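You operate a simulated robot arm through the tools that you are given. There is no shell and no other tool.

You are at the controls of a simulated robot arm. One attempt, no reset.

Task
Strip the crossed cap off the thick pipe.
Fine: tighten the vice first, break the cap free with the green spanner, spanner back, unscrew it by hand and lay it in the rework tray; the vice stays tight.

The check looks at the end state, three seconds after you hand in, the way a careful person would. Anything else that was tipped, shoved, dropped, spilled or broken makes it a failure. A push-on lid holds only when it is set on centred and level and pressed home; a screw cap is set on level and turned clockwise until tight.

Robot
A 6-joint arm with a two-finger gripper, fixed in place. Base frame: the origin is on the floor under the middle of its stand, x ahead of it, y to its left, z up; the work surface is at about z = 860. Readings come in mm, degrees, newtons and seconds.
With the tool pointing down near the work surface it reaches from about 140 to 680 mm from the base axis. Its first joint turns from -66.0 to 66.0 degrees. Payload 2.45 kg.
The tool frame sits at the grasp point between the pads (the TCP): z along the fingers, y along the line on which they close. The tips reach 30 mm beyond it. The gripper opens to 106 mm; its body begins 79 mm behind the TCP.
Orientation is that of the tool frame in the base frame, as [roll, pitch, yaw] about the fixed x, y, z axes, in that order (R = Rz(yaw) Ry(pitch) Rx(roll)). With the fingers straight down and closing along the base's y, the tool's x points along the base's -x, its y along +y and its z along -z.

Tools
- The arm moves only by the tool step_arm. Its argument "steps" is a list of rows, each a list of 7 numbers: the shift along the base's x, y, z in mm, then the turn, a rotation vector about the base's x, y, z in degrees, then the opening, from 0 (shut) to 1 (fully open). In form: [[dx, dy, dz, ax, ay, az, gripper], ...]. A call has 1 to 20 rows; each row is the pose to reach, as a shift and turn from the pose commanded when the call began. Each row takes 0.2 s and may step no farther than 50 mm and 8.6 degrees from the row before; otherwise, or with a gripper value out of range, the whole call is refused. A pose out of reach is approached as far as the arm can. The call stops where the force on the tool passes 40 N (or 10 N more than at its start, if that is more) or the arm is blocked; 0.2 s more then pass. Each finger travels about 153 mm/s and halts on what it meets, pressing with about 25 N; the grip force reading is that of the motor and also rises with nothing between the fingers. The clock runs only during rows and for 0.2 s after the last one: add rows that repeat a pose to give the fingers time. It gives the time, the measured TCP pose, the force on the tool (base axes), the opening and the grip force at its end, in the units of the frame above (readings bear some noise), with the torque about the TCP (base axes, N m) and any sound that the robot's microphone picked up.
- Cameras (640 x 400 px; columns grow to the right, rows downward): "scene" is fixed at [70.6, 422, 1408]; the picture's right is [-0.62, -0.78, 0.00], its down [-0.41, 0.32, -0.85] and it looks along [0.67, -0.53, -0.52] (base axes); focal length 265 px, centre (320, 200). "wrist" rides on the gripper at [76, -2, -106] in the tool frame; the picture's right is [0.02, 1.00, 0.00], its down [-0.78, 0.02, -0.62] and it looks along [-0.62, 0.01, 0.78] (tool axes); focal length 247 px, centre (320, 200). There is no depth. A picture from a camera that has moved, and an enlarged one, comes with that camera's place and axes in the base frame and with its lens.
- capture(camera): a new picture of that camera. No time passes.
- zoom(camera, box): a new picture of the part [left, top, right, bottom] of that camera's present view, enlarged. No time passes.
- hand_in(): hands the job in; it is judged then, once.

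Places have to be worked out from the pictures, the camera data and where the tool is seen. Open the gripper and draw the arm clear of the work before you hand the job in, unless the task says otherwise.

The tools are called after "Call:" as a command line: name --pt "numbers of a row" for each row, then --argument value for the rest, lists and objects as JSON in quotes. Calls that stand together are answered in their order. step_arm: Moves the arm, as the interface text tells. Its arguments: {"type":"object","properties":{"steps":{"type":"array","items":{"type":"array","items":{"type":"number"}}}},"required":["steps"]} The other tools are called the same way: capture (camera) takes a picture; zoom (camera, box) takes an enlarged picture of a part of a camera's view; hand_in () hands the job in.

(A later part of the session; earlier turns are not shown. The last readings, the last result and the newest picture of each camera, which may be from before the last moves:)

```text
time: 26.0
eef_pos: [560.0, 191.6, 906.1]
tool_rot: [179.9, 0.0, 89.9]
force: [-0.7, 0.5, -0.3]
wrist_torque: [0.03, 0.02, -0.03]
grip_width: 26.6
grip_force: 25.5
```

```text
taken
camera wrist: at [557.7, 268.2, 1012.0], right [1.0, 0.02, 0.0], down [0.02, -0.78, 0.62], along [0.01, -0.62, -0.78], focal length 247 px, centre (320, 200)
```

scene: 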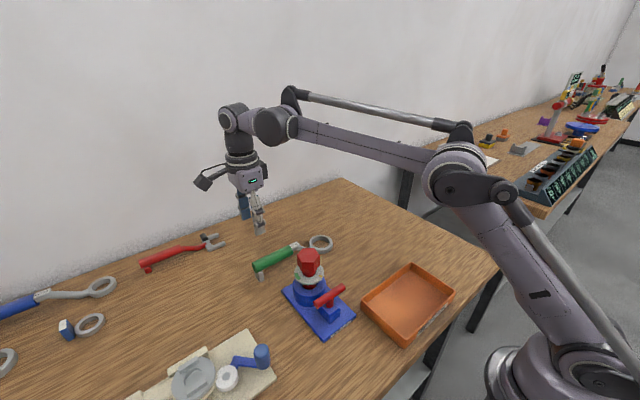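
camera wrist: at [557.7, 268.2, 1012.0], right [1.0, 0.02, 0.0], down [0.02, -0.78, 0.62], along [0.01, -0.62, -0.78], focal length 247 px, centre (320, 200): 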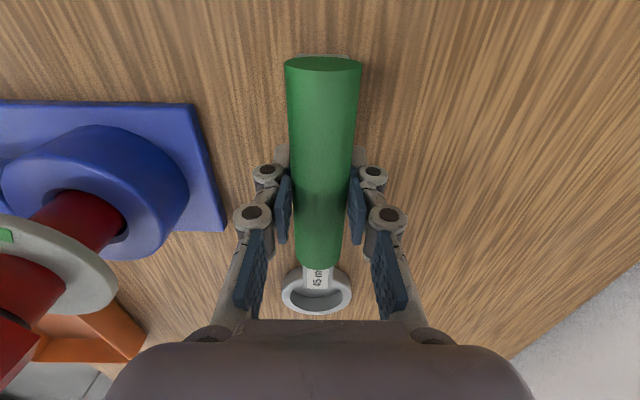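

Handle gripped (26.6 mm). I tighten the grip and lift a little to see whether the spanner stays level.

Call:
step_arm --pt "0 0 0 0 0 0 0.05" --pt "0 0 0 0 0 0 0.05" --pt "0 0 5 0 0 0 0.05" --pt "0 0 12 0 0 0 0.05" --pt "0 0 20 0 0 0 0.05" --pt "0 0 20 0 0 0 0.05"

Call:
capture --camera "wrist"

Call:
zoom --camera "scene" --box '[220, 180, 380, 290]'

```text
time: 27.4
eef_pos: [561.3, 190.2, 925.9]
tool_rot: [-180.0, 0.0, 89.9]
force: [0.0, 0.4, -3.6]
wrist_torque: [0.11, 0.03, 0.0]
grip_width: 26.8
grip_force: 25.6
```

```text
taken
camera wrist: at [559.0, 268.3, 1032.0], right [1.0, 0.02, 0.0], down [0.02, -0.78, 0.62], along [0.01, -0.62, -0.78], focal length 247 px, centre (320, 200)
```

wrist: 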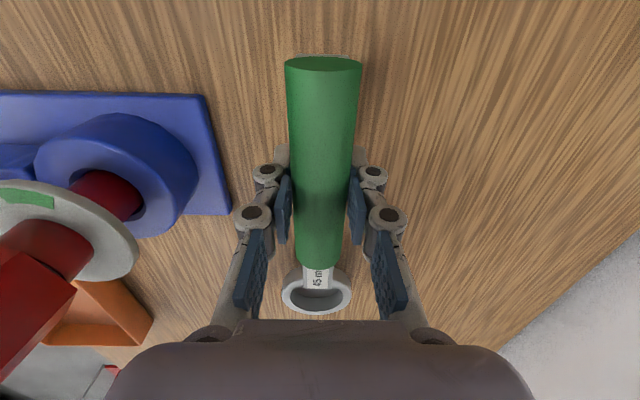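

```text
3.64 times, centred on (300, 235) of scene
camera zoom: at [70.7, 422.0, 1408.0], right [-0.62, -0.78, 0.0], down [-0.41, 0.32, -0.85], along [0.67, -0.53, -0.52], focal length 962 px, centre (393, 73)
```

zoom: 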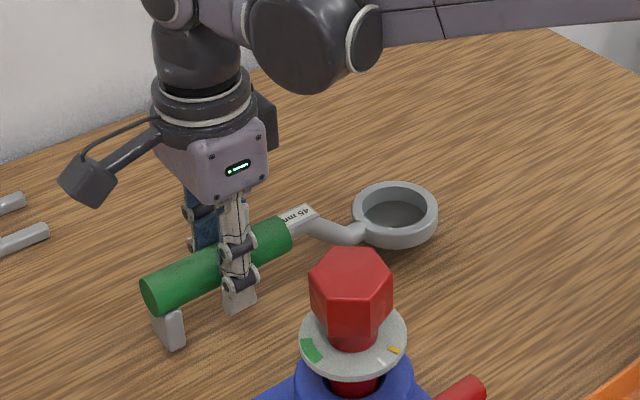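

Level and about 3.6 N. I lift to ring-bottom ≈1030 mm and carry it over the cap, leaving the handle pointing +y.

Call:
step_arm --pt "0 0 40 0 0 0 0.05" --pt "0 0 80 0 0 0 0.05" --pt "0 0 120 0 0 0 0.05" --pt "0 0 150 0 0 0 0.05" --pt "-20 21 150 0 0 0 0.05" --pt "-45 47 150 0 0 0 0.05" --pt "-70 73 150 0 0 0 0.05" --pt "-95 99 150 0 0 0 0.05" --pt "-118 123 150 0 0 0 0.05" --pt "-134 140 150 0 0 0 0.05" --pt "-134 140 150 0 0 0 0.05"

Call:
capture --camera "wrist"

Call:
zoom --camera "scene" --box '[220, 200, 380, 310]'

Call:
capture --camera "scene"

```text
time: 29.8
eef_pos: [427.3, 331.0, 1076.6]
tool_rot: [-180.0, -0.1, 89.9]
force: [-0.7, -0.5, -2.6]
wrist_torque: [0.12, 0.01, -0.01]
grip_width: 26.6
grip_force: 25.3
```

```text
taken
camera wrist: at [425.3, 408.1, 1181.4], right [1.0, 0.02, 0.0], down [0.02, -0.78, 0.62], along [0.01, -0.62, -0.78], focal length 247 px, centre (320, 200)
```

wrist: 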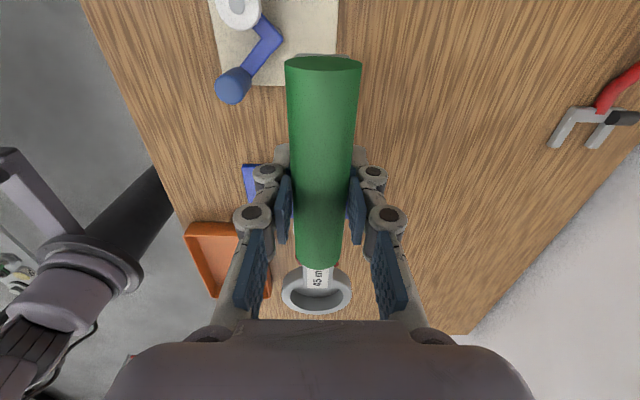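

```text
3.64 times, centred on (300, 255) of scene
camera zoom: at [70.6, 422.0, 1408.0], right [-0.62, -0.78, 0.0], down [-0.41, 0.32, -0.85], along [0.67, -0.53, -0.52], focal length 962 px, centre (393, 0)
```

zoom: 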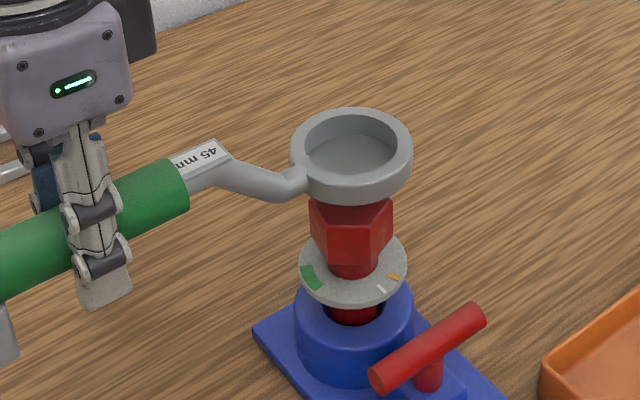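

```text
taken
```

scene: 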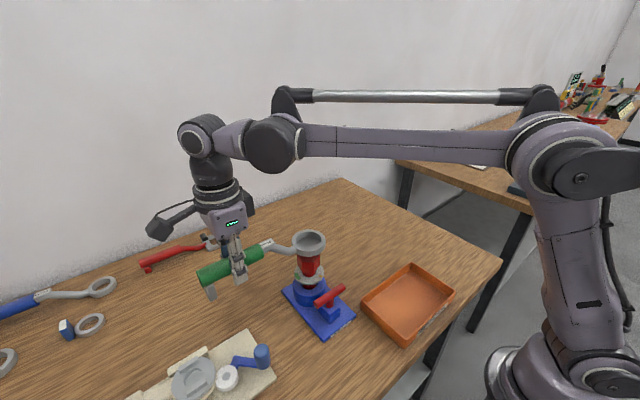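

The ring looks filled with grey from this angle; I zoom in on it from both cameras.

Call:
zoom --camera "scene" --box '[285, 220, 345, 270]'

Call:
zoom --camera "wrist" --box '[270, 240, 370, 325]'

```text
8.00 times, centred on (315, 245) of scene
camera zoom: at [70.6, 422.0, 1408.0], right [-0.62, -0.78, 0.0], down [-0.41, 0.32, -0.85], along [0.67, -0.53, -0.52], focal length 2118 px, centre (360, -160)
```

zoom: 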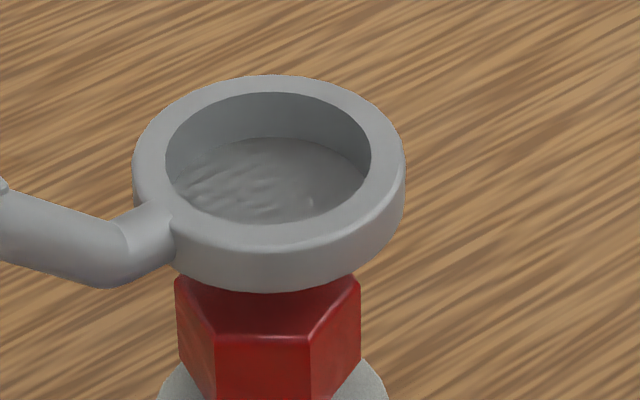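

```text
4.71 times, centred on (320, 282) of wrist
camera zoom: at [425.3, 408.1, 1181.4], right [1.0, 0.02, 0.0], down [0.02, -0.78, 0.62], along [0.01, -0.62, -0.78], focal length 1162 px, centre (320, -188)
```

zoom: 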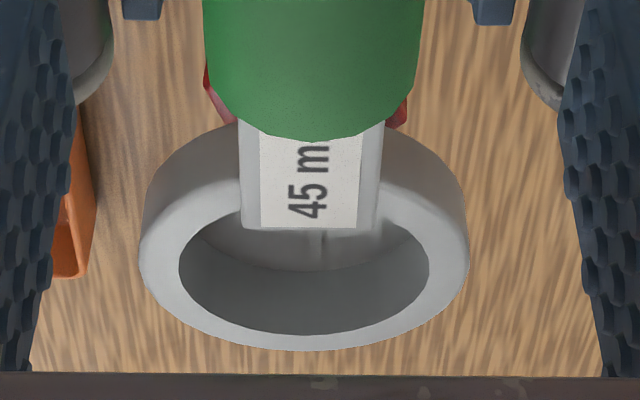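

The hole should show red cap or wood but looks grey. I shift the ring sideways over bare wood to check whether it is really open.

Call:
step_arm --pt "30 0 0 0 0 0 0.05" --pt "60 0 0 0 0 0 0.05" --pt "80 0 0 0 0 0 0.05" --pt "80 0 0 0 0 0 0.05"

Call:
zoom --camera "scene" --box '[270, 190, 350, 250]'

Call:
zoom --camera "wrist" --box '[270, 240, 370, 325]'

```text
time: 30.8
eef_pos: [507.9, 331.0, 1075.5]
tool_rot: [180.0, 0.0, 90.2]
force: [0.4, 0.5, -3.0]
wrist_torque: [0.12, 0.0, -0.05]
grip_width: 26.4
grip_force: 25.2
```

```text
6.67 times, centred on (310, 220) of scene
camera zoom: at [70.7, 422.0, 1408.0], right [-0.62, -0.78, 0.0], down [-0.41, 0.32, -0.85], along [0.67, -0.53, -0.52], focal length 1765 px, centre (387, 67)
```

zoom: 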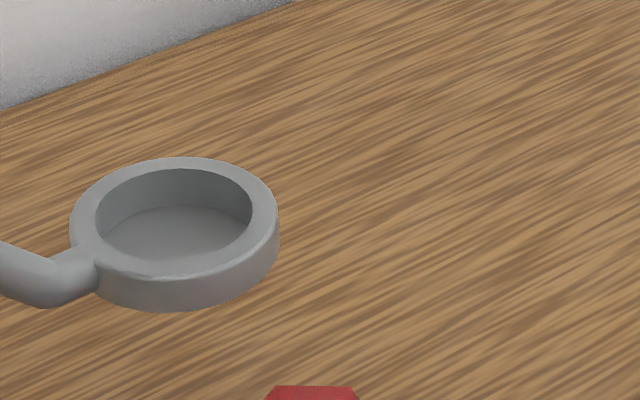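

```text
4.71 times, centred on (320, 282) of wrist
camera zoom: at [505.3, 408.1, 1181.8], right [1.0, 0.02, 0.0], down [0.02, -0.78, 0.62], along [0.01, -0.62, -0.78], focal length 1162 px, centre (320, -188)
```

zoom: 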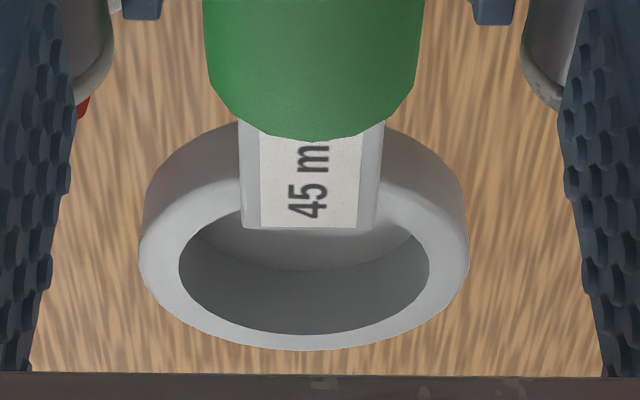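

The inside stays uniformly grey. To be certain I tilt the spanner about its handle so the fixed camera looks nearly straight through the ring.

Call:
step_arm --pt "0 0 0 0 -8 0 0.05" --pt "0 0 0 0 -16 0 0.05" --pt "0 0 0 0 -24 0 0.05" --pt "0 0 0 0 -32 0 0.05" --pt "0 0 0 0 -40 0 0.05" --pt "0 0 0 0 -40 0 0.05"

Call:
zoom --camera "scene" --box '[230, 180, 350, 250]'

Call:
zoom --camera "wrist" --box '[270, 240, 370, 325]'

```text
time: 32.2
eef_pos: [507.9, 331.8, 1075.4]
tool_rot: [140.0, 0.0, 90.0]
force: [-0.6, 0.1, -3.6]
wrist_torque: [0.11, 0.02, 0.02]
grip_width: 26.4
grip_force: 24.7
```

```text
5.33 times, centred on (290, 215) of scene
camera zoom: at [70.7, 422.0, 1408.0], right [-0.62, -0.78, 0.0], down [-0.41, 0.32, -0.85], along [0.67, -0.53, -0.52], focal length 1412 px, centre (480, 120)
```

zoom: 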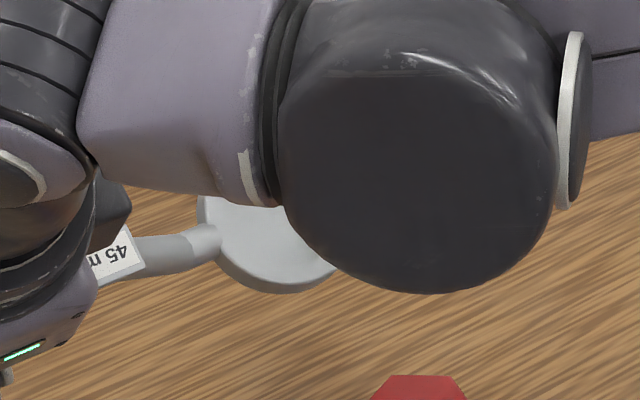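

```text
4.71 times, centred on (320, 282) of wrist
camera zoom: at [436.5, 408.2, 1155.3], right [0.76, 0.02, 0.64], down [-0.39, -0.78, 0.49], along [0.52, -0.62, -0.59], focal length 1162 px, centre (320, -188)
```

zoom: 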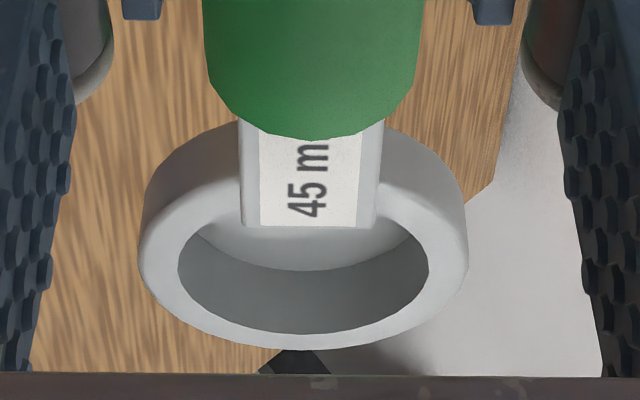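

The arm hides part of it, but the ring interior looks like a real grey floor at the bottom. I tilt back upright and look again at both the ring and the table spot it came from.

Call:
step_arm --pt "0 0 0 0 8 0 0.05" --pt "0 0 0 0 16 0 0.05" --pt "0 0 0 0 24 0 0.05" --pt "0 0 0 0 32 0 0.05" --pt "0 0 0 0 40 0 0.05" --pt "0 0 0 0 40 0 0.05"

Call:
capture --camera "scene"

Call:
zoom --camera "scene" --box '[270, 200, 350, 260]'

Call:
zoom --camera "scene" --box '[0, 260, 130, 380]'

```text
time: 33.6
eef_pos: [508.7, 333.0, 1074.7]
tool_rot: [-179.9, 0.0, 90.1]
force: [-0.3, -0.2, -3.6]
wrist_torque: [0.08, -0.03, -0.01]
grip_width: 26.5
grip_force: 24.7
```

```text
taken
```

scene: 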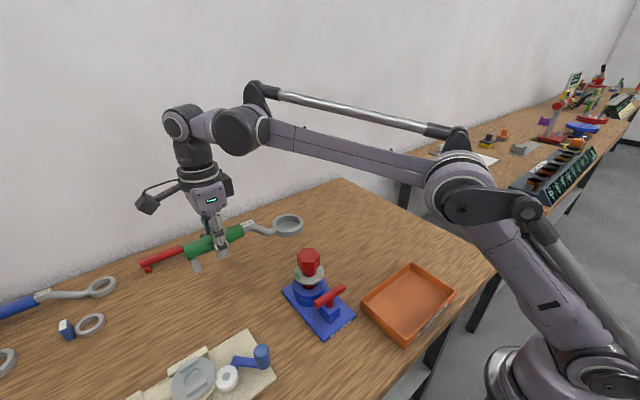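

```text
6.67 times, centred on (310, 230) of scene
camera zoom: at [70.7, 422.0, 1408.0], right [-0.62, -0.78, 0.0], down [-0.41, 0.32, -0.85], along [0.67, -0.53, -0.52], focal length 1765 px, centre (387, 0)
```

zoom: 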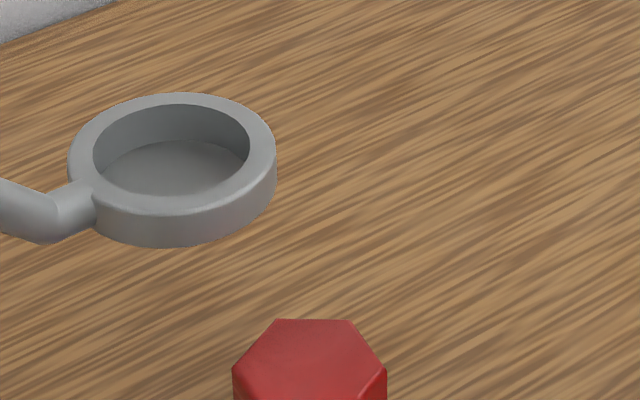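

```text
3.33 times, centred on (65, 320) of scene
camera zoom: at [70.7, 422.0, 1408.0], right [-0.62, -0.78, 0.0], down [-0.41, 0.32, -0.85], along [0.67, -0.53, -0.52], focal length 882 px, centre (1170, -200)
```

zoom: 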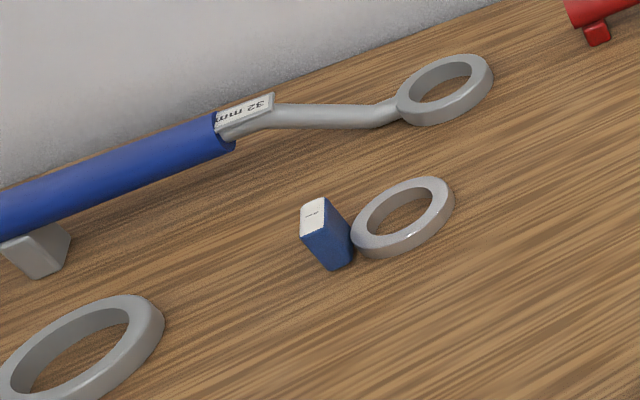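

Earlier, at the previous pose, ring and cap centres coincided in both views (same column in the scene view, symmetric in the wrist view). I return there exactly and lower carefully, letting the force tell whether the ring goes over the hex.

Call:
step_arm --pt "-30 0 0 0 0 0 0.05" --pt "-60 0 0 0 0 0 0.05" --pt "-80 0 0 0 0 0 0.05" --pt "-80 0 -12 0 0 0 0.05" --pt "-80 0 -20 0 0 0 0.05" --pt "-80 0 -20 0 0 0 0.05"

Call:
zoom --camera "scene" --box '[285, 220, 345, 270]'

Call:
zoom --camera "wrist" --box '[270, 240, 370, 325]'

```text
time: 35.0
eef_pos: [428.9, 330.8, 1053.9]
tool_rot: [180.0, 0.0, 90.0]
force: [0.6, 0.0, -2.9]
wrist_torque: [0.07, -0.01, -0.01]
grip_width: 26.8
grip_force: 24.5
```

```text
8.00 times, centred on (315, 245) of scene
camera zoom: at [70.7, 422.0, 1408.0], right [-0.62, -0.78, 0.0], down [-0.41, 0.32, -0.85], along [0.67, -0.53, -0.52], focal length 2118 px, centre (360, -160)
```

zoom: 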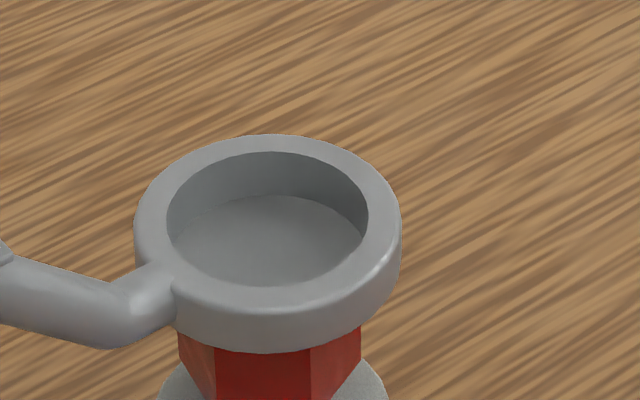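

```text
4.71 times, centred on (320, 282) of wrist
camera zoom: at [425.9, 408.3, 1160.4], right [1.0, 0.02, 0.0], down [0.02, -0.78, 0.62], along [0.01, -0.62, -0.78], focal length 1162 px, centre (320, -188)
```

zoom: 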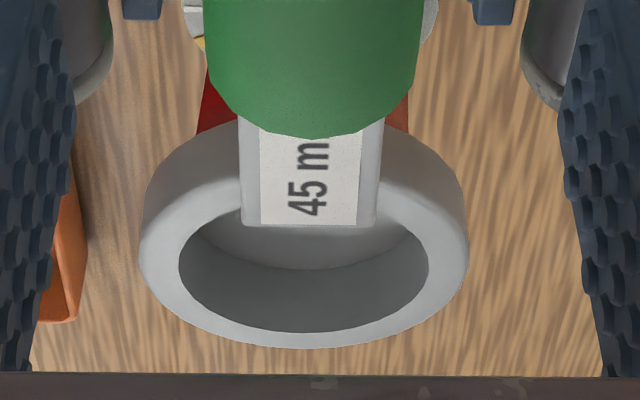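

Ring is centred over the hex in both views (269 vs 269 px; 304 vs 304 px). Lowering gently in 1.5 mm steps.

Call:
step_arm --pt "0 0 -1.5 0 0 0 0.05" --pt "0 0 -3 0 0 0 0.05" --pt "0 0 -4.5 0 0 0 0.05" --pt "0 0 -6 0 0 0 0.05" --pt "0 0 -6 0 0 0 0.05"

Call:
zoom --camera "scene" --box '[285, 220, 345, 270]'

```text
time: 36.2
eef_pos: [427.6, 332.6, 1048.4]
tool_rot: [180.0, 0.1, 90.1]
force: [-0.2, 0.8, -3.2]
wrist_torque: [0.13, -0.01, -0.03]
grip_width: 26.8
grip_force: 25.0
```

```text
8.00 times, centred on (315, 245) of scene
camera zoom: at [70.7, 422.0, 1408.0], right [-0.62, -0.78, 0.0], down [-0.41, 0.32, -0.85], along [0.67, -0.53, -0.52], focal length 2118 px, centre (360, -160)
```

zoom: 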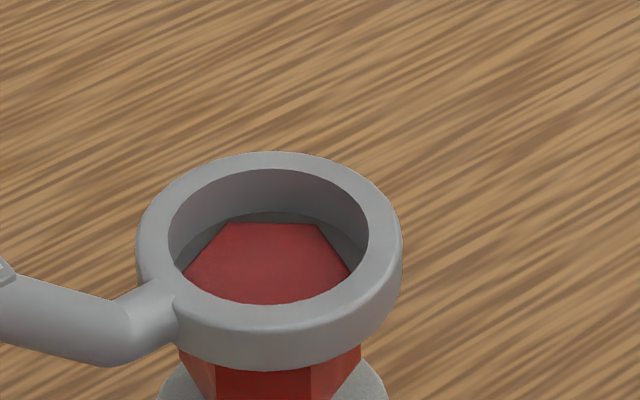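

The red hex now shows through the ring with no contact force, so it is passing over. I keep lowering.

Call:
step_arm --pt "0 0 -2 0 0 0 0.05" --pt "0 0 -4 0 0 0 0.05" --pt "0 0 -6 0 0 0 0.05" --pt "0 0 -8 0 0 0 0.05" --pt "0 0 -8 0 0 0 0.05"

Call:
zoom --camera "scene" --box '[285, 220, 345, 270]'

Call:
zoom --camera "wrist" --box '[270, 240, 370, 325]'

```text
time: 37.4
eef_pos: [428.6, 332.4, 1040.9]
tool_rot: [-180.0, 0.0, 90.0]
force: [0.5, 0.5, -2.8]
wrist_torque: [0.06, -0.03, 0.01]
grip_width: 26.8
grip_force: 25.7
```

```text
8.00 times, centred on (315, 245) of scene
camera zoom: at [70.7, 422.0, 1408.0], right [-0.62, -0.78, 0.0], down [-0.41, 0.32, -0.85], along [0.67, -0.53, -0.52], focal length 2118 px, centre (360, -160)
```

zoom: 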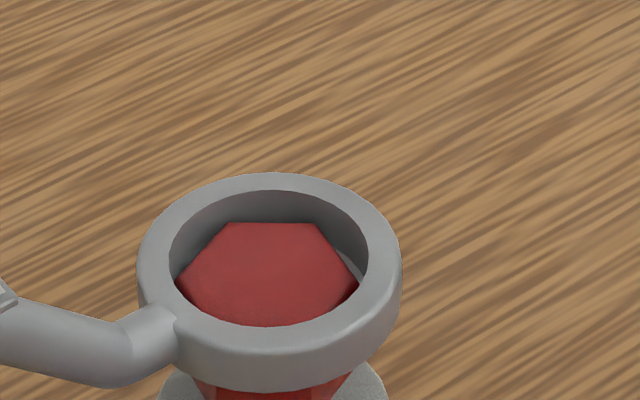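

```text
4.71 times, centred on (320, 282) of wrist
camera zoom: at [425.1, 408.8, 1147.2], right [1.0, 0.02, 0.0], down [0.02, -0.78, 0.62], along [0.01, -0.62, -0.78], focal length 1162 px, centre (320, -188)
```

zoom: 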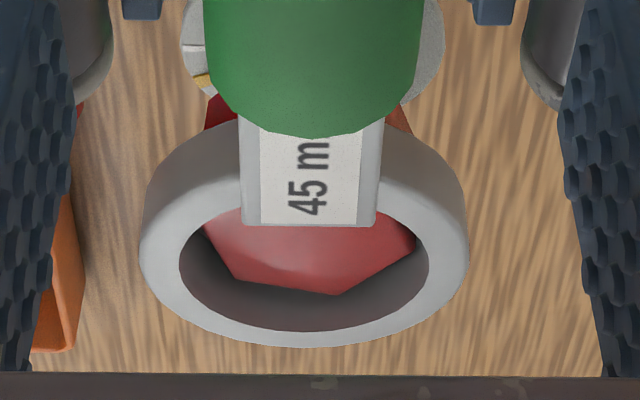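

The hex is inside the ring without touching. Lowering another 12 mm so the ring sits around the hex's middle.

Call:
step_arm --pt "0 0 -2 0 0 0 0.05" --pt "0 0 -4 0 0 0 0.05" --pt "0 0 -6 0 0 0 0.05" --pt "0 0 -8 0 0 0 0.05" --pt "0 0 -10 0 0 0 0.05" --pt "0 0 -12 0 0 0 0.05" --pt "0 0 -12 0 0 0 0.05"

Call:
zoom --camera "scene" --box '[285, 230, 345, 290]'

Call:
zoom --camera "wrist" --box '[270, 240, 370, 325]'

```text
time: 39.0
eef_pos: [428.1, 331.1, 1028.6]
tool_rot: [-179.9, 0.0, 90.0]
force: [0.6, 0.6, -3.5]
wrist_torque: [0.12, -0.02, 0.03]
grip_width: 26.8
grip_force: 25.1
```

```text
6.67 times, centred on (315, 260) of scene
camera zoom: at [70.7, 422.0, 1408.0], right [-0.62, -0.78, 0.0], down [-0.41, 0.32, -0.85], along [0.67, -0.53, -0.52], focal length 1765 px, centre (353, -200)
```

zoom: 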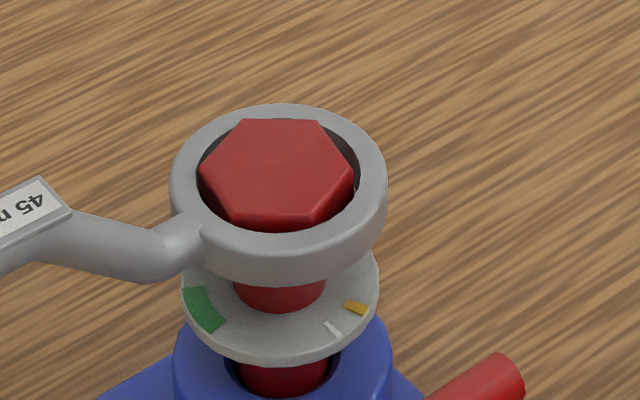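

```text
4.71 times, centred on (320, 282) of wrist
camera zoom: at [425.3, 408.6, 1135.2], right [1.0, 0.02, 0.0], down [0.02, -0.78, 0.62], along [0.01, -0.62, -0.78], focal length 1162 px, centre (320, -188)
```

zoom: 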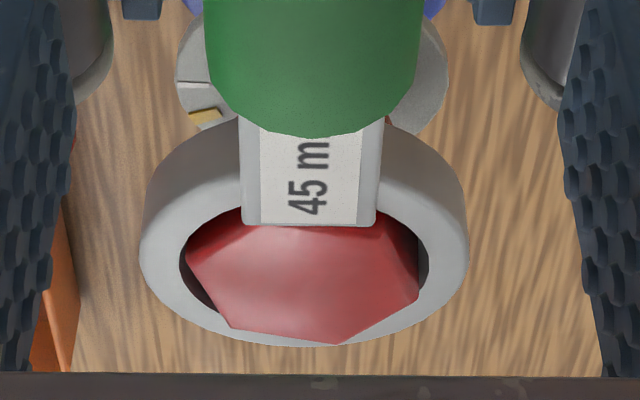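

The ring is seated around the hex, centred. Now I swing the handle counter-clockwise about the cap axis (159.5 mm from the grip), starting with a few degrees to feel the resistance.

Call:
step_arm --pt "-5.6 -0.05 0 0 0 2 0.0" --pt "-11.1 -0.2 0 0 0 4 0.0" --pt "-16.7 -0.6 0 0 0 6 0.0" --pt "-22.2 -1.2 0 0 0 8 0.0" --pt "-22.2 -1.2 0 0 0 8 0.0"

Call:
zoom --camera "scene" --box '[285, 230, 345, 290]'

Call:
zoom --camera "wrist" --box '[270, 240, 370, 325]'

```text
time: 40.2
eef_pos: [406.5, 330.6, 1029.5]
tool_rot: [180.0, 0.0, 98.1]
force: [-0.1, 0.6, -2.8]
wrist_torque: [0.11, -0.01, -0.02]
grip_width: 26.7
grip_force: 25.3
```

```text
6.67 times, centred on (315, 260) of scene
camera zoom: at [70.7, 422.0, 1408.0], right [-0.62, -0.78, 0.0], down [-0.41, 0.32, -0.85], along [0.67, -0.53, -0.52], focal length 1765 px, centre (353, -200)
```

zoom: 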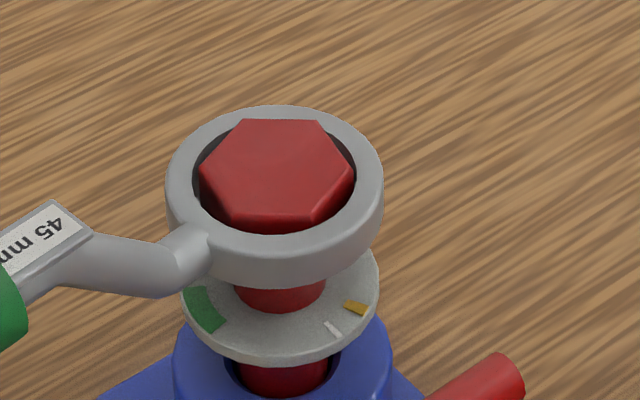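

```text
4.71 times, centred on (320, 282) of wrist
camera zoom: at [392.1, 407.7, 1135.6], right [0.99, 0.16, 0.0], down [0.13, -0.77, 0.62], along [0.1, -0.61, -0.78], focal length 1162 px, centre (320, -188)
```

zoom: 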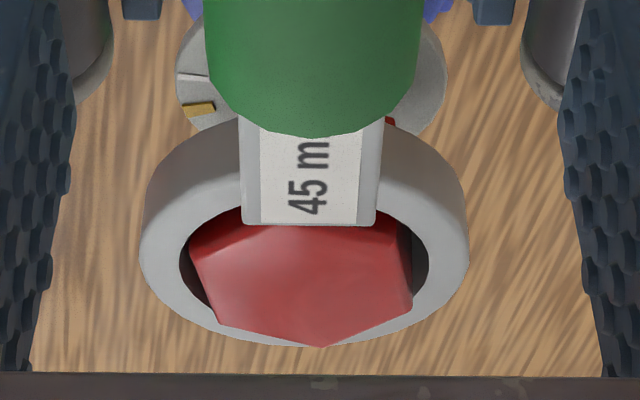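

No resistance over the first 8° — the hex has play in the ring. I recentre slightly (−1.2, −0.6) and continue the arc to find engagement.

Call:
step_arm --pt "-1.2 -0.6 0 0 0 0 0.0" --pt "-12.5 -2.6 0 0 0 4 0.0" --pt "-23.6 -5.3 0 0 0 8 0.0" --pt "-34.5 -8.9 0 0 0 12 0.0" --pt "-45.1 -13.2 0 0 0 16 0.0" --pt "-55.4 -18.2 0 0 0 20 0.0" --pt "-55.4 -18.2 0 0 0 20 0.0"

Call:
zoom --camera "scene" --box '[285, 230, 345, 290]'

Call:
zoom --camera "wrist" --box '[270, 240, 370, 325]'

```text
time: 41.8
eef_pos: [349.7, 312.1, 1030.3]
tool_rot: [-179.9, 0.0, 118.1]
force: [0.9, 0.3, -3.6]
wrist_torque: [0.08, 0.05, 0.02]
grip_width: 26.5
grip_force: 24.6
```

```text
6.67 times, centred on (315, 260) of scene
camera zoom: at [70.7, 422.0, 1408.0], right [-0.62, -0.78, 0.0], down [-0.41, 0.32, -0.85], along [0.67, -0.53, -0.52], focal length 1765 px, centre (353, -200)
```

zoom: 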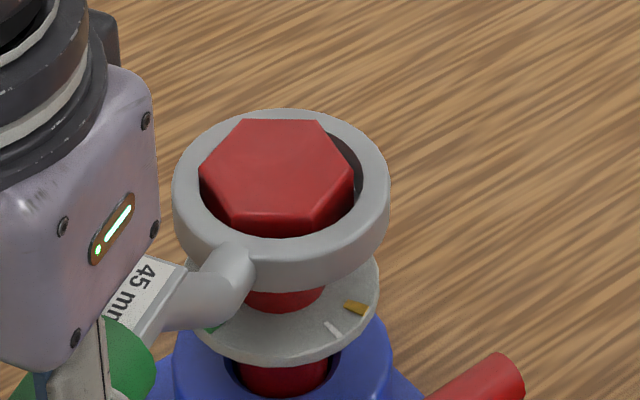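

```text
4.71 times, centred on (320, 282) of wrist
camera zoom: at [311.5, 379.7, 1134.6], right [0.87, 0.49, 0.0], down [0.38, -0.68, 0.62], along [0.3, -0.54, -0.78], focal length 1162 px, centre (320, -188)
```

zoom: 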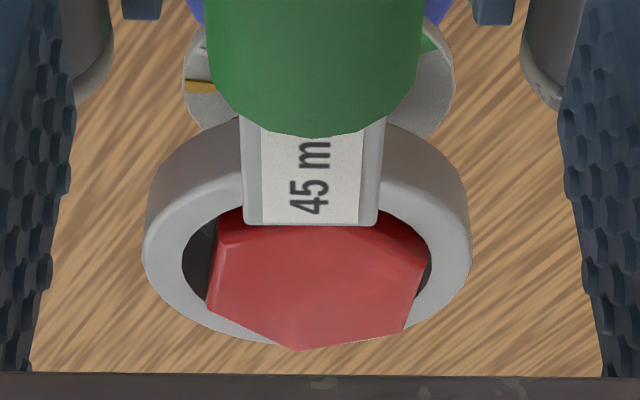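

Still no resistance at 28° of swing and the cap has not moved. I inspect the ring–hex fit closely.

Call:
zoom --camera "wrist" --box '[285, 280, 355, 325]'

Call:
zoom --camera "scene" --box '[298, 242, 328, 272]'

```text
8.89 times, centred on (320, 302) of wrist
camera zoom: at [311.5, 379.7, 1134.6], right [0.87, 0.49, 0.0], down [0.38, -0.68, 0.62], along [0.3, -0.54, -0.78], focal length 2195 px, centre (320, -711)
```

zoom: 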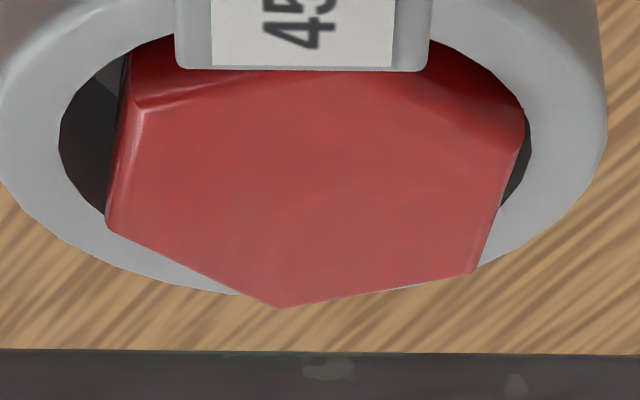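

```text
13.33 times, centred on (313, 257) of scene
camera zoom: at [70.7, 422.0, 1408.0], right [-0.62, -0.78, 0.0], down [-0.41, 0.32, -0.85], along [0.67, -0.53, -0.52], focal length 3529 px, centre (413, -560)
```

zoom: 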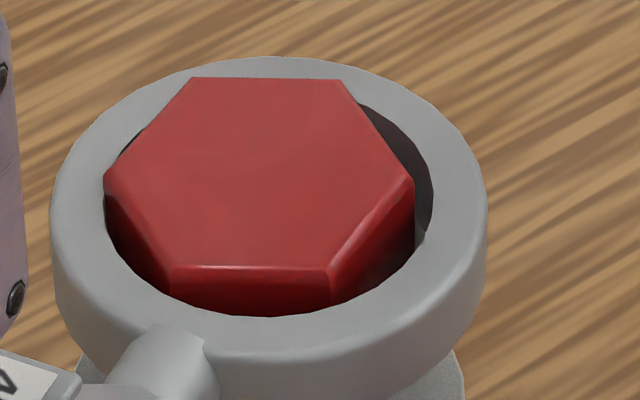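

The ring is round with ~1.5 mm clearance at the corners and is now slightly off-centre. I recentre (+1.8, +0.5) and continue the swing to see whether it catches further round.

Call:
step_arm --pt "1.8 0.5 0 0 0 0 0.0" --pt "-7.8 -5.0 0 0 0 4 0.0" --pt "-17.0 -11.2 0 0 0 8 0.0" --pt "-25.7 -18.1 0 0 0 12 0.0" --pt "-34.0 -25.5 0 0 0 16 0.0" --pt "-41.7 -33.5 0 0 0 20 0.0" --pt "-48.8 -42.0 0 0 0 24 0.0" --pt "-48.8 -42.0 0 0 0 24 0.0"

Call:
zoom --camera "scene" --box '[285, 230, 345, 290]'

Call:
zoom --camera "wrist" --box '[270, 240, 370, 325]'

```text
time: 43.6
eef_pos: [300.3, 269.7, 1028.7]
tool_rot: [180.0, 0.1, 142.0]
force: [0.6, -1.0, -3.8]
wrist_torque: [0.05, 0.08, -0.02]
grip_width: 26.7
grip_force: 25.0
```

```text
6.67 times, centred on (315, 260) of scene
camera zoom: at [70.7, 422.0, 1408.0], right [-0.62, -0.78, 0.0], down [-0.41, 0.32, -0.85], along [0.67, -0.53, -0.52], focal length 1765 px, centre (353, -200)
```

zoom: 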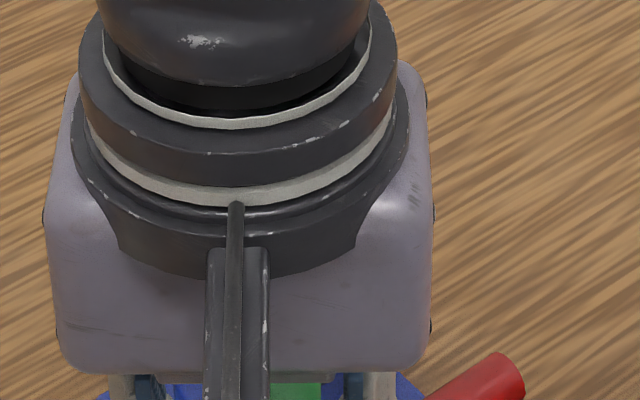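

```text
4.71 times, centred on (320, 282) of wrist
camera zoom: at [238.7, 315.8, 1135.3], right [0.6, 0.8, 0.0], down [0.63, -0.47, 0.62], along [0.5, -0.37, -0.78], focal length 1162 px, centre (320, -188)
```

zoom: 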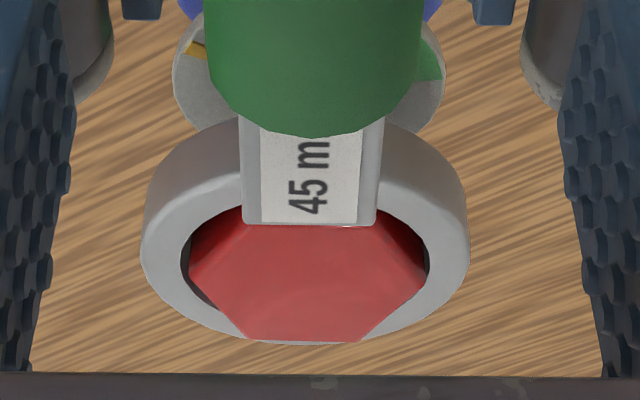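

Still free at 52° although the hex flats now line up with the handle. I try seating the ring lower on the hex, feeling for contact.

Call:
step_arm --pt "0 0 -2 0 0 0 0.0" --pt "0 0 -4 0 0 0 0.0" --pt "0 0 -6 0 0 0 0.0" --pt "0 0 -8 0 0 0 0.0" --pt "0 0 -8 0 0 0 0.0"

Call:
capture --camera "wrist"

Call:
zoom --camera "wrist" --box '[270, 240, 370, 325]'

```text
time: 44.8
eef_pos: [301.1, 271.3, 1020.4]
tool_rot: [-180.0, 0.1, 142.2]
force: [-0.1, 0.3, -3.4]
wrist_torque: [0.05, 0.08, -0.01]
grip_width: 26.9
grip_force: 25.5
```

```text
taken
camera wrist: at [238.6, 316.3, 1126.9], right [0.6, 0.8, 0.0], down [0.63, -0.47, 0.62], along [0.5, -0.37, -0.78], focal length 247 px, centre (320, 200)
```

wrist: 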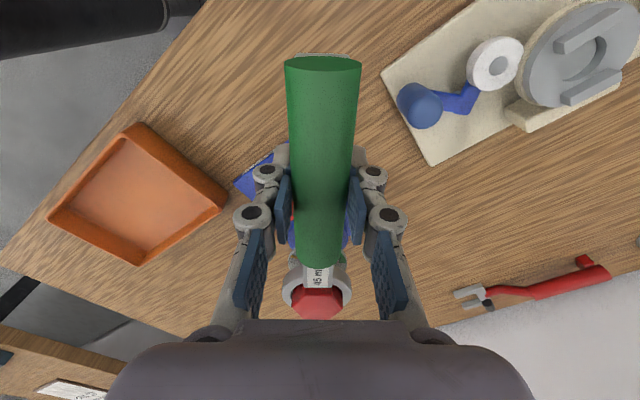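

```text
4.71 times, centred on (320, 282) of wrist
camera zoom: at [238.6, 316.3, 1126.9], right [0.6, 0.8, 0.0], down [0.63, -0.47, 0.62], along [0.5, -0.37, -0.78], focal length 1162 px, centre (320, -188)
```

zoom: 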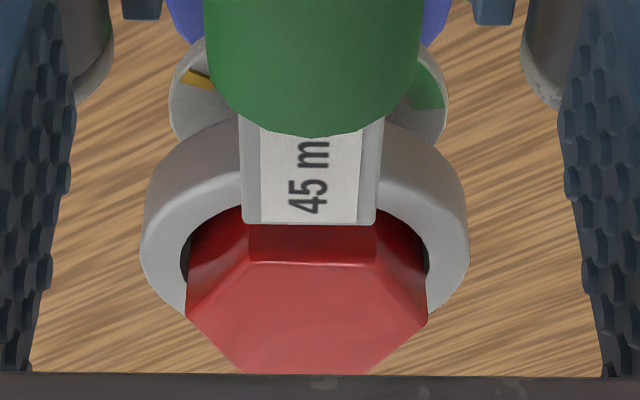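

No contact yet; I test whether it drives at this depth with a 12° counter-clockwise swing.

Call:
step_arm --pt "-3.4 -4.4 0 0 0 2 0.0" --pt "-6.5 -9.0 0 0 0 4 0.0" --pt "-9.5 -13.7 0 0 0 6 0.0" --pt "-12.4 -18.4 0 0 0 8 0.0" --pt "-15.1 -23.3 0 0 0 10 0.0" --pt "-17.6 -28.2 0 0 0 12 0.0" --pt "-17.6 -28.2 0 0 0 12 0.0"

Call:
zoom --camera "wrist" --box '[270, 240, 370, 325]'

Call:
capture --camera "scene"

```text
time: 46.4
eef_pos: [284.0, 242.5, 1021.1]
tool_rot: [179.9, 0.0, 154.2]
force: [1.2, 2.6, -3.6]
wrist_torque: [0.14, -0.08, -0.36]
grip_width: 27.0
grip_force: 24.3
```

```text
4.71 times, centred on (320, 282) of wrist
camera zoom: at [214.1, 274.5, 1127.5], right [0.42, 0.91, 0.0], down [0.71, -0.33, 0.62], along [0.57, -0.26, -0.78], focal length 1162 px, centre (320, -188)
```

zoom: 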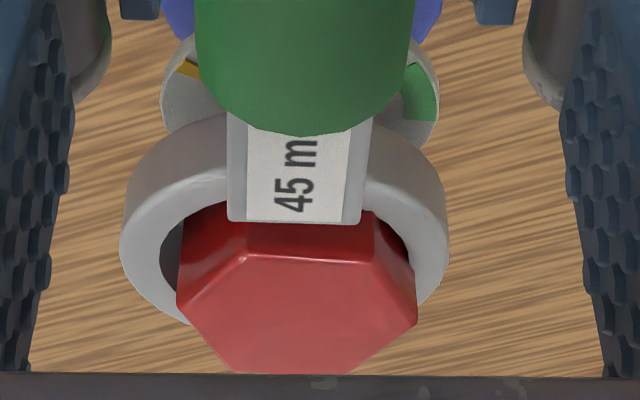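

```text
taken
```

scene: 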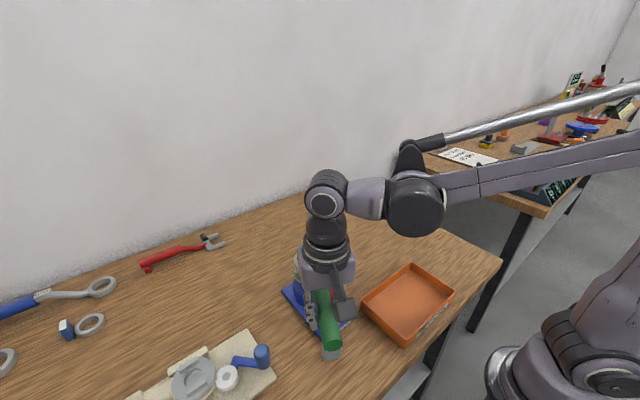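

Now it drives: the hex turned about 9° counter-clockwise while the disc marks stayed put, with little torque. I continue the swing another 24°.

Call:
step_arm --pt "-2.3 -5.0 0 0 0 2 0.0" --pt "-4.5 -10.1 0 0 0 4 0.0" --pt "-6.5 -15.3 0 0 0 6 0.0" --pt "-8.3 -20.6 0 0 0 8 0.0" --pt "-9.9 -25.9 0 0 0 10 0.0" --pt "-11.4 -31.2 0 0 0 12 0.0" --pt "-11.4 -31.2 0 0 0 12 0.0"

Call:
zoom --camera "wrist" --box '[270, 240, 370, 325]'

```text
time: 48.0
eef_pos: [272.1, 211.5, 1021.3]
tool_rot: [179.9, 0.0, 166.1]
force: [3.3, 2.1, -2.9]
wrist_torque: [0.12, -0.11, -0.44]
grip_width: 27.2
grip_force: 24.8
```

```text
4.71 times, centred on (320, 282) of wrist
camera zoom: at [197.0, 227.8, 1127.6], right [0.22, 0.98, 0.0], down [0.76, -0.17, 0.62], along [0.61, -0.14, -0.78], focal length 1162 px, centre (320, -188)
```

zoom: 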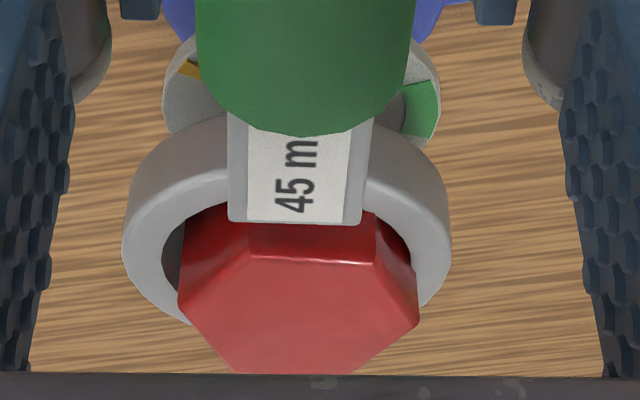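

The yellow pointer turns with the cap (207°→224°) while the green mark stays; the resistance is about 0.9 N m in total. I keep turning counter-clockwise.

Call:
step_arm --pt "-1.2 -5.4 0 0 0 2 0.0" --pt "-2.3 -10.9 0 0 0 4 0.0" --pt "-3.1 -16.4 0 0 0 6 0.0" --pt "-3.9 -21.9 0 0 0 8 0.0" --pt "-4.6 -32.9 0 0 0 12 0.0" --pt "-4.6 -44.0 0 0 0 16 0.0" --pt "-4.6 -44.0 0 0 0 16 0.0"

Call:
zoom --camera "wrist" --box '[270, 240, 370, 325]'

Call:
zoom --camera "scene" --box '[270, 220, 390, 340]'

```text
time: 49.6
eef_pos: [267.9, 168.1, 1022.2]
tool_rot: [180.0, 0.0, -177.9]
force: [1.8, 1.2, -3.0]
wrist_torque: [0.09, -0.03, -0.66]
grip_width: 27.3
grip_force: 24.6
```

```text
4.71 times, centred on (320, 282) of wrist
camera zoom: at [190.4, 163.7, 1127.6], right [-0.06, 1.0, 0.0], down [0.78, 0.05, 0.62], along [0.62, 0.04, -0.78], focal length 1162 px, centre (320, -188)
```

zoom: 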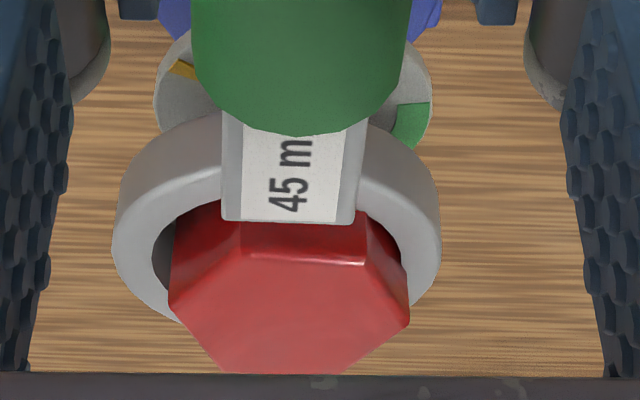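

```text
3.33 times, centred on (330, 280) of scene
camera zoom: at [70.7, 422.0, 1408.0], right [-0.62, -0.78, 0.0], down [-0.41, 0.32, -0.85], along [0.67, -0.53, -0.52], focal length 882 px, centre (287, -67)
```

zoom: 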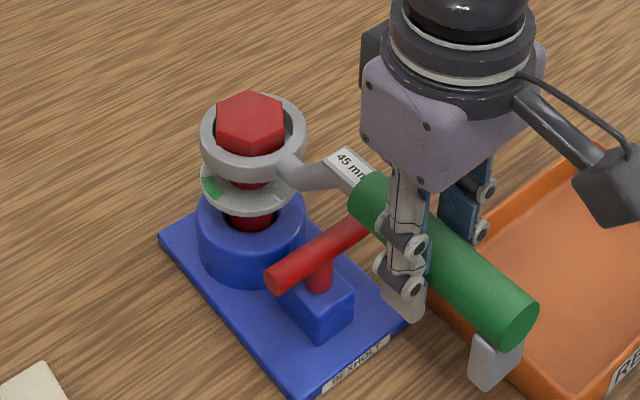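

The cap keeps turning (about 33° so far), vice and plate unmoved. I swing on another 28°.

Call:
step_arm --pt "0.8 -11.1 0 0 0 4 0.0" --pt "2.3 -22.1 0 0 0 8 0.0" --pt "4.6 -32.9 0 0 0 12 0.0" --pt "7.7 -43.6 0 0 0 16 0.0" --pt "11.5 -54.0 0 0 0 20 0.0" --pt "16.0 -64.2 0 0 0 24 0.0" --pt "21.2 -74.0 0 0 0 28 0.0" --pt "21.2 -74.0 0 0 0 28 0.0"

Call:
zoom --camera "wrist" --box '[270, 240, 370, 325]'

Call:
zoom --camera "scene" --box '[270, 220, 390, 340]'

```text
time: 51.4
eef_pos: [288.9, 92.7, 1022.4]
tool_rot: [180.0, 0.0, -149.9]
force: [0.7, 0.8, -2.8]
wrist_torque: [-0.02, 0.1, -0.03]
grip_width: 26.7
grip_force: 24.9
```

```text
4.71 times, centred on (320, 282) of wrist
camera zoom: at [222.8, 53.6, 1128.7], right [-0.52, 0.85, 0.0], down [0.67, 0.41, 0.62], along [0.53, 0.32, -0.78], focal length 1162 px, centre (320, -188)
```

zoom: 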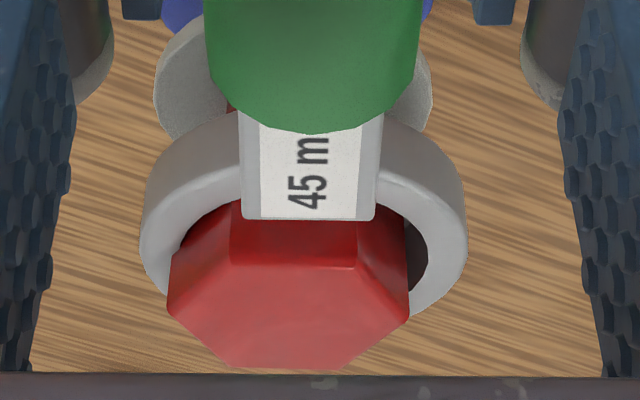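

```text
3.33 times, centred on (330, 280) of scene
camera zoom: at [70.7, 422.0, 1408.0], right [-0.62, -0.78, 0.0], down [-0.41, 0.32, -0.85], along [0.67, -0.53, -0.52], focal length 882 px, centre (287, -67)
```

zoom: 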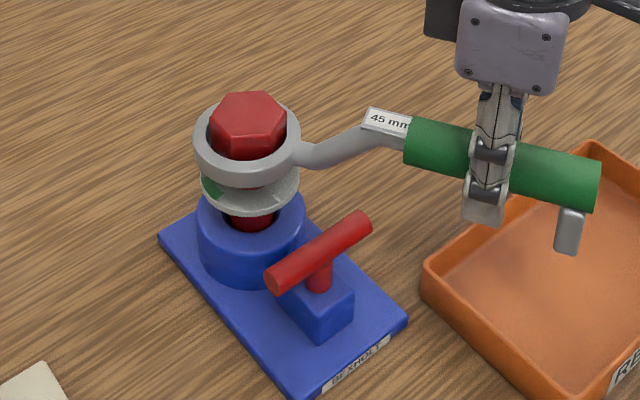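

The resistance has vanished (torque ≈0) and the hex followed the spanner: the cap is broken free after about 65°. I lift the spanner straight off the hex.

Call:
step_arm --pt "0 0 3 0 0 0 0.0" --pt "0 0 8 0 0 0 0.0" --pt "0 0 16 0 0 0 0.0" --pt "0 0 28 0 0 0 0.0" --pt "0 0 44 0 0 0 0.0" --pt "0 0 65 0 0 0 0.0" --pt "0 0 65 0 0 0 0.0"

Call:
zoom --camera "scene" --box '[270, 200, 390, 340]'

Call:
capture --camera "wrist"

```text
time: 53.0
eef_pos: [289.2, 92.2, 1086.3]
tool_rot: [-180.0, 0.0, -150.0]
force: [-0.6, 0.8, -4.4]
wrist_torque: [-0.06, 0.08, 0.0]
grip_width: 26.7
grip_force: 25.1
```

```text
2.86 times, centred on (330, 270) of scene
camera zoom: at [70.7, 422.0, 1408.0], right [-0.62, -0.78, 0.0], down [-0.41, 0.32, -0.85], along [0.67, -0.53, -0.52], focal length 756 px, centre (291, 0)
```

zoom: 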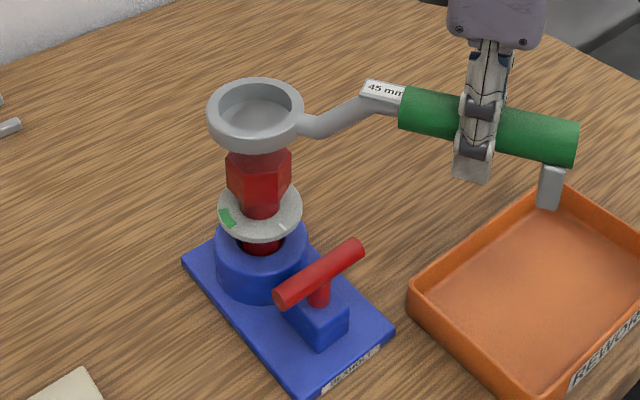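

```text
taken
camera wrist: at [222.8, 53.7, 1192.7], right [-0.52, 0.85, 0.0], down [0.67, 0.41, 0.62], along [0.53, 0.32, -0.78], focal length 247 px, centre (320, 200)
```

wrist: 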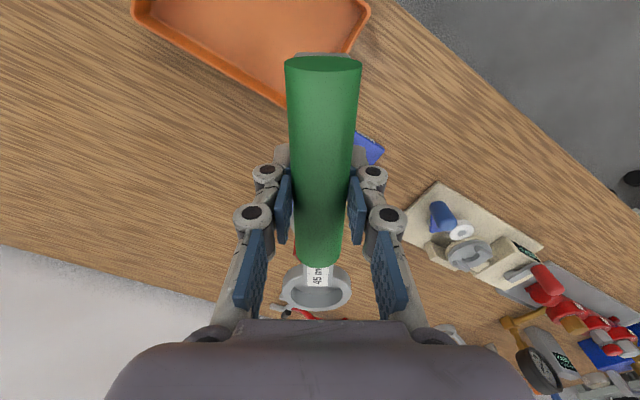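

The spanner is off and the cap sits free on the pipe. I carry the spanner back, undoing exactly the commanded shifts (+272.8, +98.8, −120° yaw) at this height.

Call:
step_arm --pt "18.2 6.6 0 0 0 -8 0.0" --pt "36.4 13.2 0 0 0 -16 0.0" --pt "54.6 19.8 0 0 0 -24 0.0" --pt "72.7 26.3 0 0 0 -32 0.0" --pt "90.9 32.9 0 0 0 -40 0.0" --pt "109.1 39.5 0 0 0 -48 0.0" --pt "127.3 46.1 0 0 0 -56 0.0" --pt "145.5 52.7 0 0 0 -64 0.0" --pt "163.7 59.3 0 0 0 -72 0.0" --pt "181.9 65.9 0 0 0 -80 0.0" --pt "200.1 72.5 0 0 0 -88 0.0" --pt "218.2 79.0 0 0 0 -96 0.0" --pt "236.4 85.6 0 0 0 -104 0.0" --pt "254.6 92.2 0 0 0 -112 0.0" --pt "272.8 98.8 0 0 0 -120 0.0" --pt "272.8 98.8 0 0 0 -120 0.0"

Call:
capture --camera "wrist"

Call:
capture --camera "scene"

```text
time: 56.4
eef_pos: [562.4, 191.8, 1087.3]
tool_rot: [-180.0, 0.0, 90.0]
force: [-0.3, 0.2, -3.2]
wrist_torque: [0.12, 0.0, 0.0]
grip_width: 26.9
grip_force: 24.6
```

```text
taken
camera wrist: at [559.3, 268.9, 1193.3], right [1.0, 0.02, 0.0], down [0.02, -0.78, 0.62], along [0.01, -0.62, -0.78], focal length 247 px, centre (320, 200)
```

wrist: 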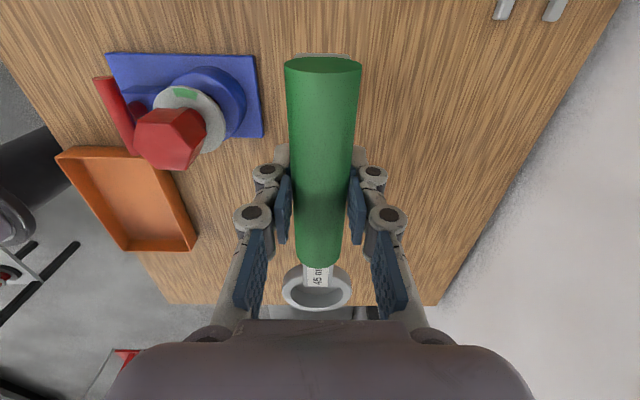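

```text
taken
```

scene: 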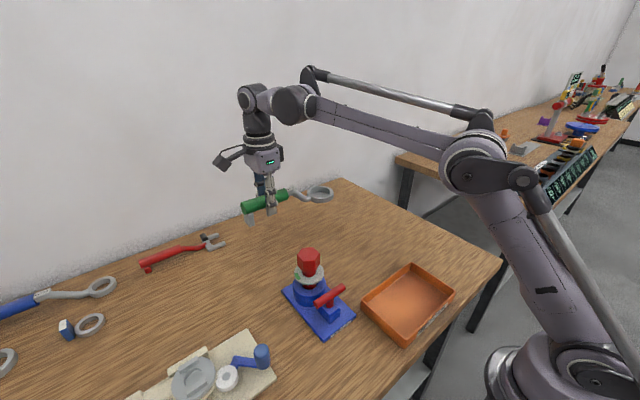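

Back over its old spot, spanner level in the grip. I descend, slowly for the last few mm.

Call:
step_arm --pt "0 0 -40 0 0 0 0.0" --pt "0 0 -80 0 0 0 0.0" --pt "0 0 -120 0 0 0 0.0" --pt "0 0 -150 0 0 0 0.0" --pt "0 0 -165 0 0 0 0.0" --pt "0 0 -173 0 0 0 0.0" --pt "0 0 -177 0 0 0 0.0" --pt "0 0 -177 0 0 0 0.0"

Call:
zoom --camera "scene" --box '[220, 180, 380, 290]'

```text
time: 58.2
eef_pos: [560.6, 192.0, 910.0]
tool_rot: [-180.0, 0.0, 90.1]
force: [0.0, 0.4, -1.1]
wrist_torque: [-0.46, -0.04, 0.02]
grip_width: 26.8
grip_force: 25.1
```

```text
3.64 times, centred on (300, 235) of scene
camera zoom: at [70.6, 422.0, 1408.0], right [-0.62, -0.78, 0.0], down [-0.41, 0.32, -0.85], along [0.67, -0.53, -0.52], focal length 962 px, centre (393, 73)
```

zoom: 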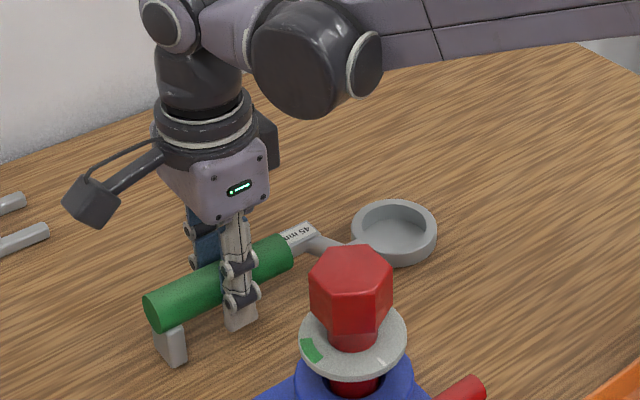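

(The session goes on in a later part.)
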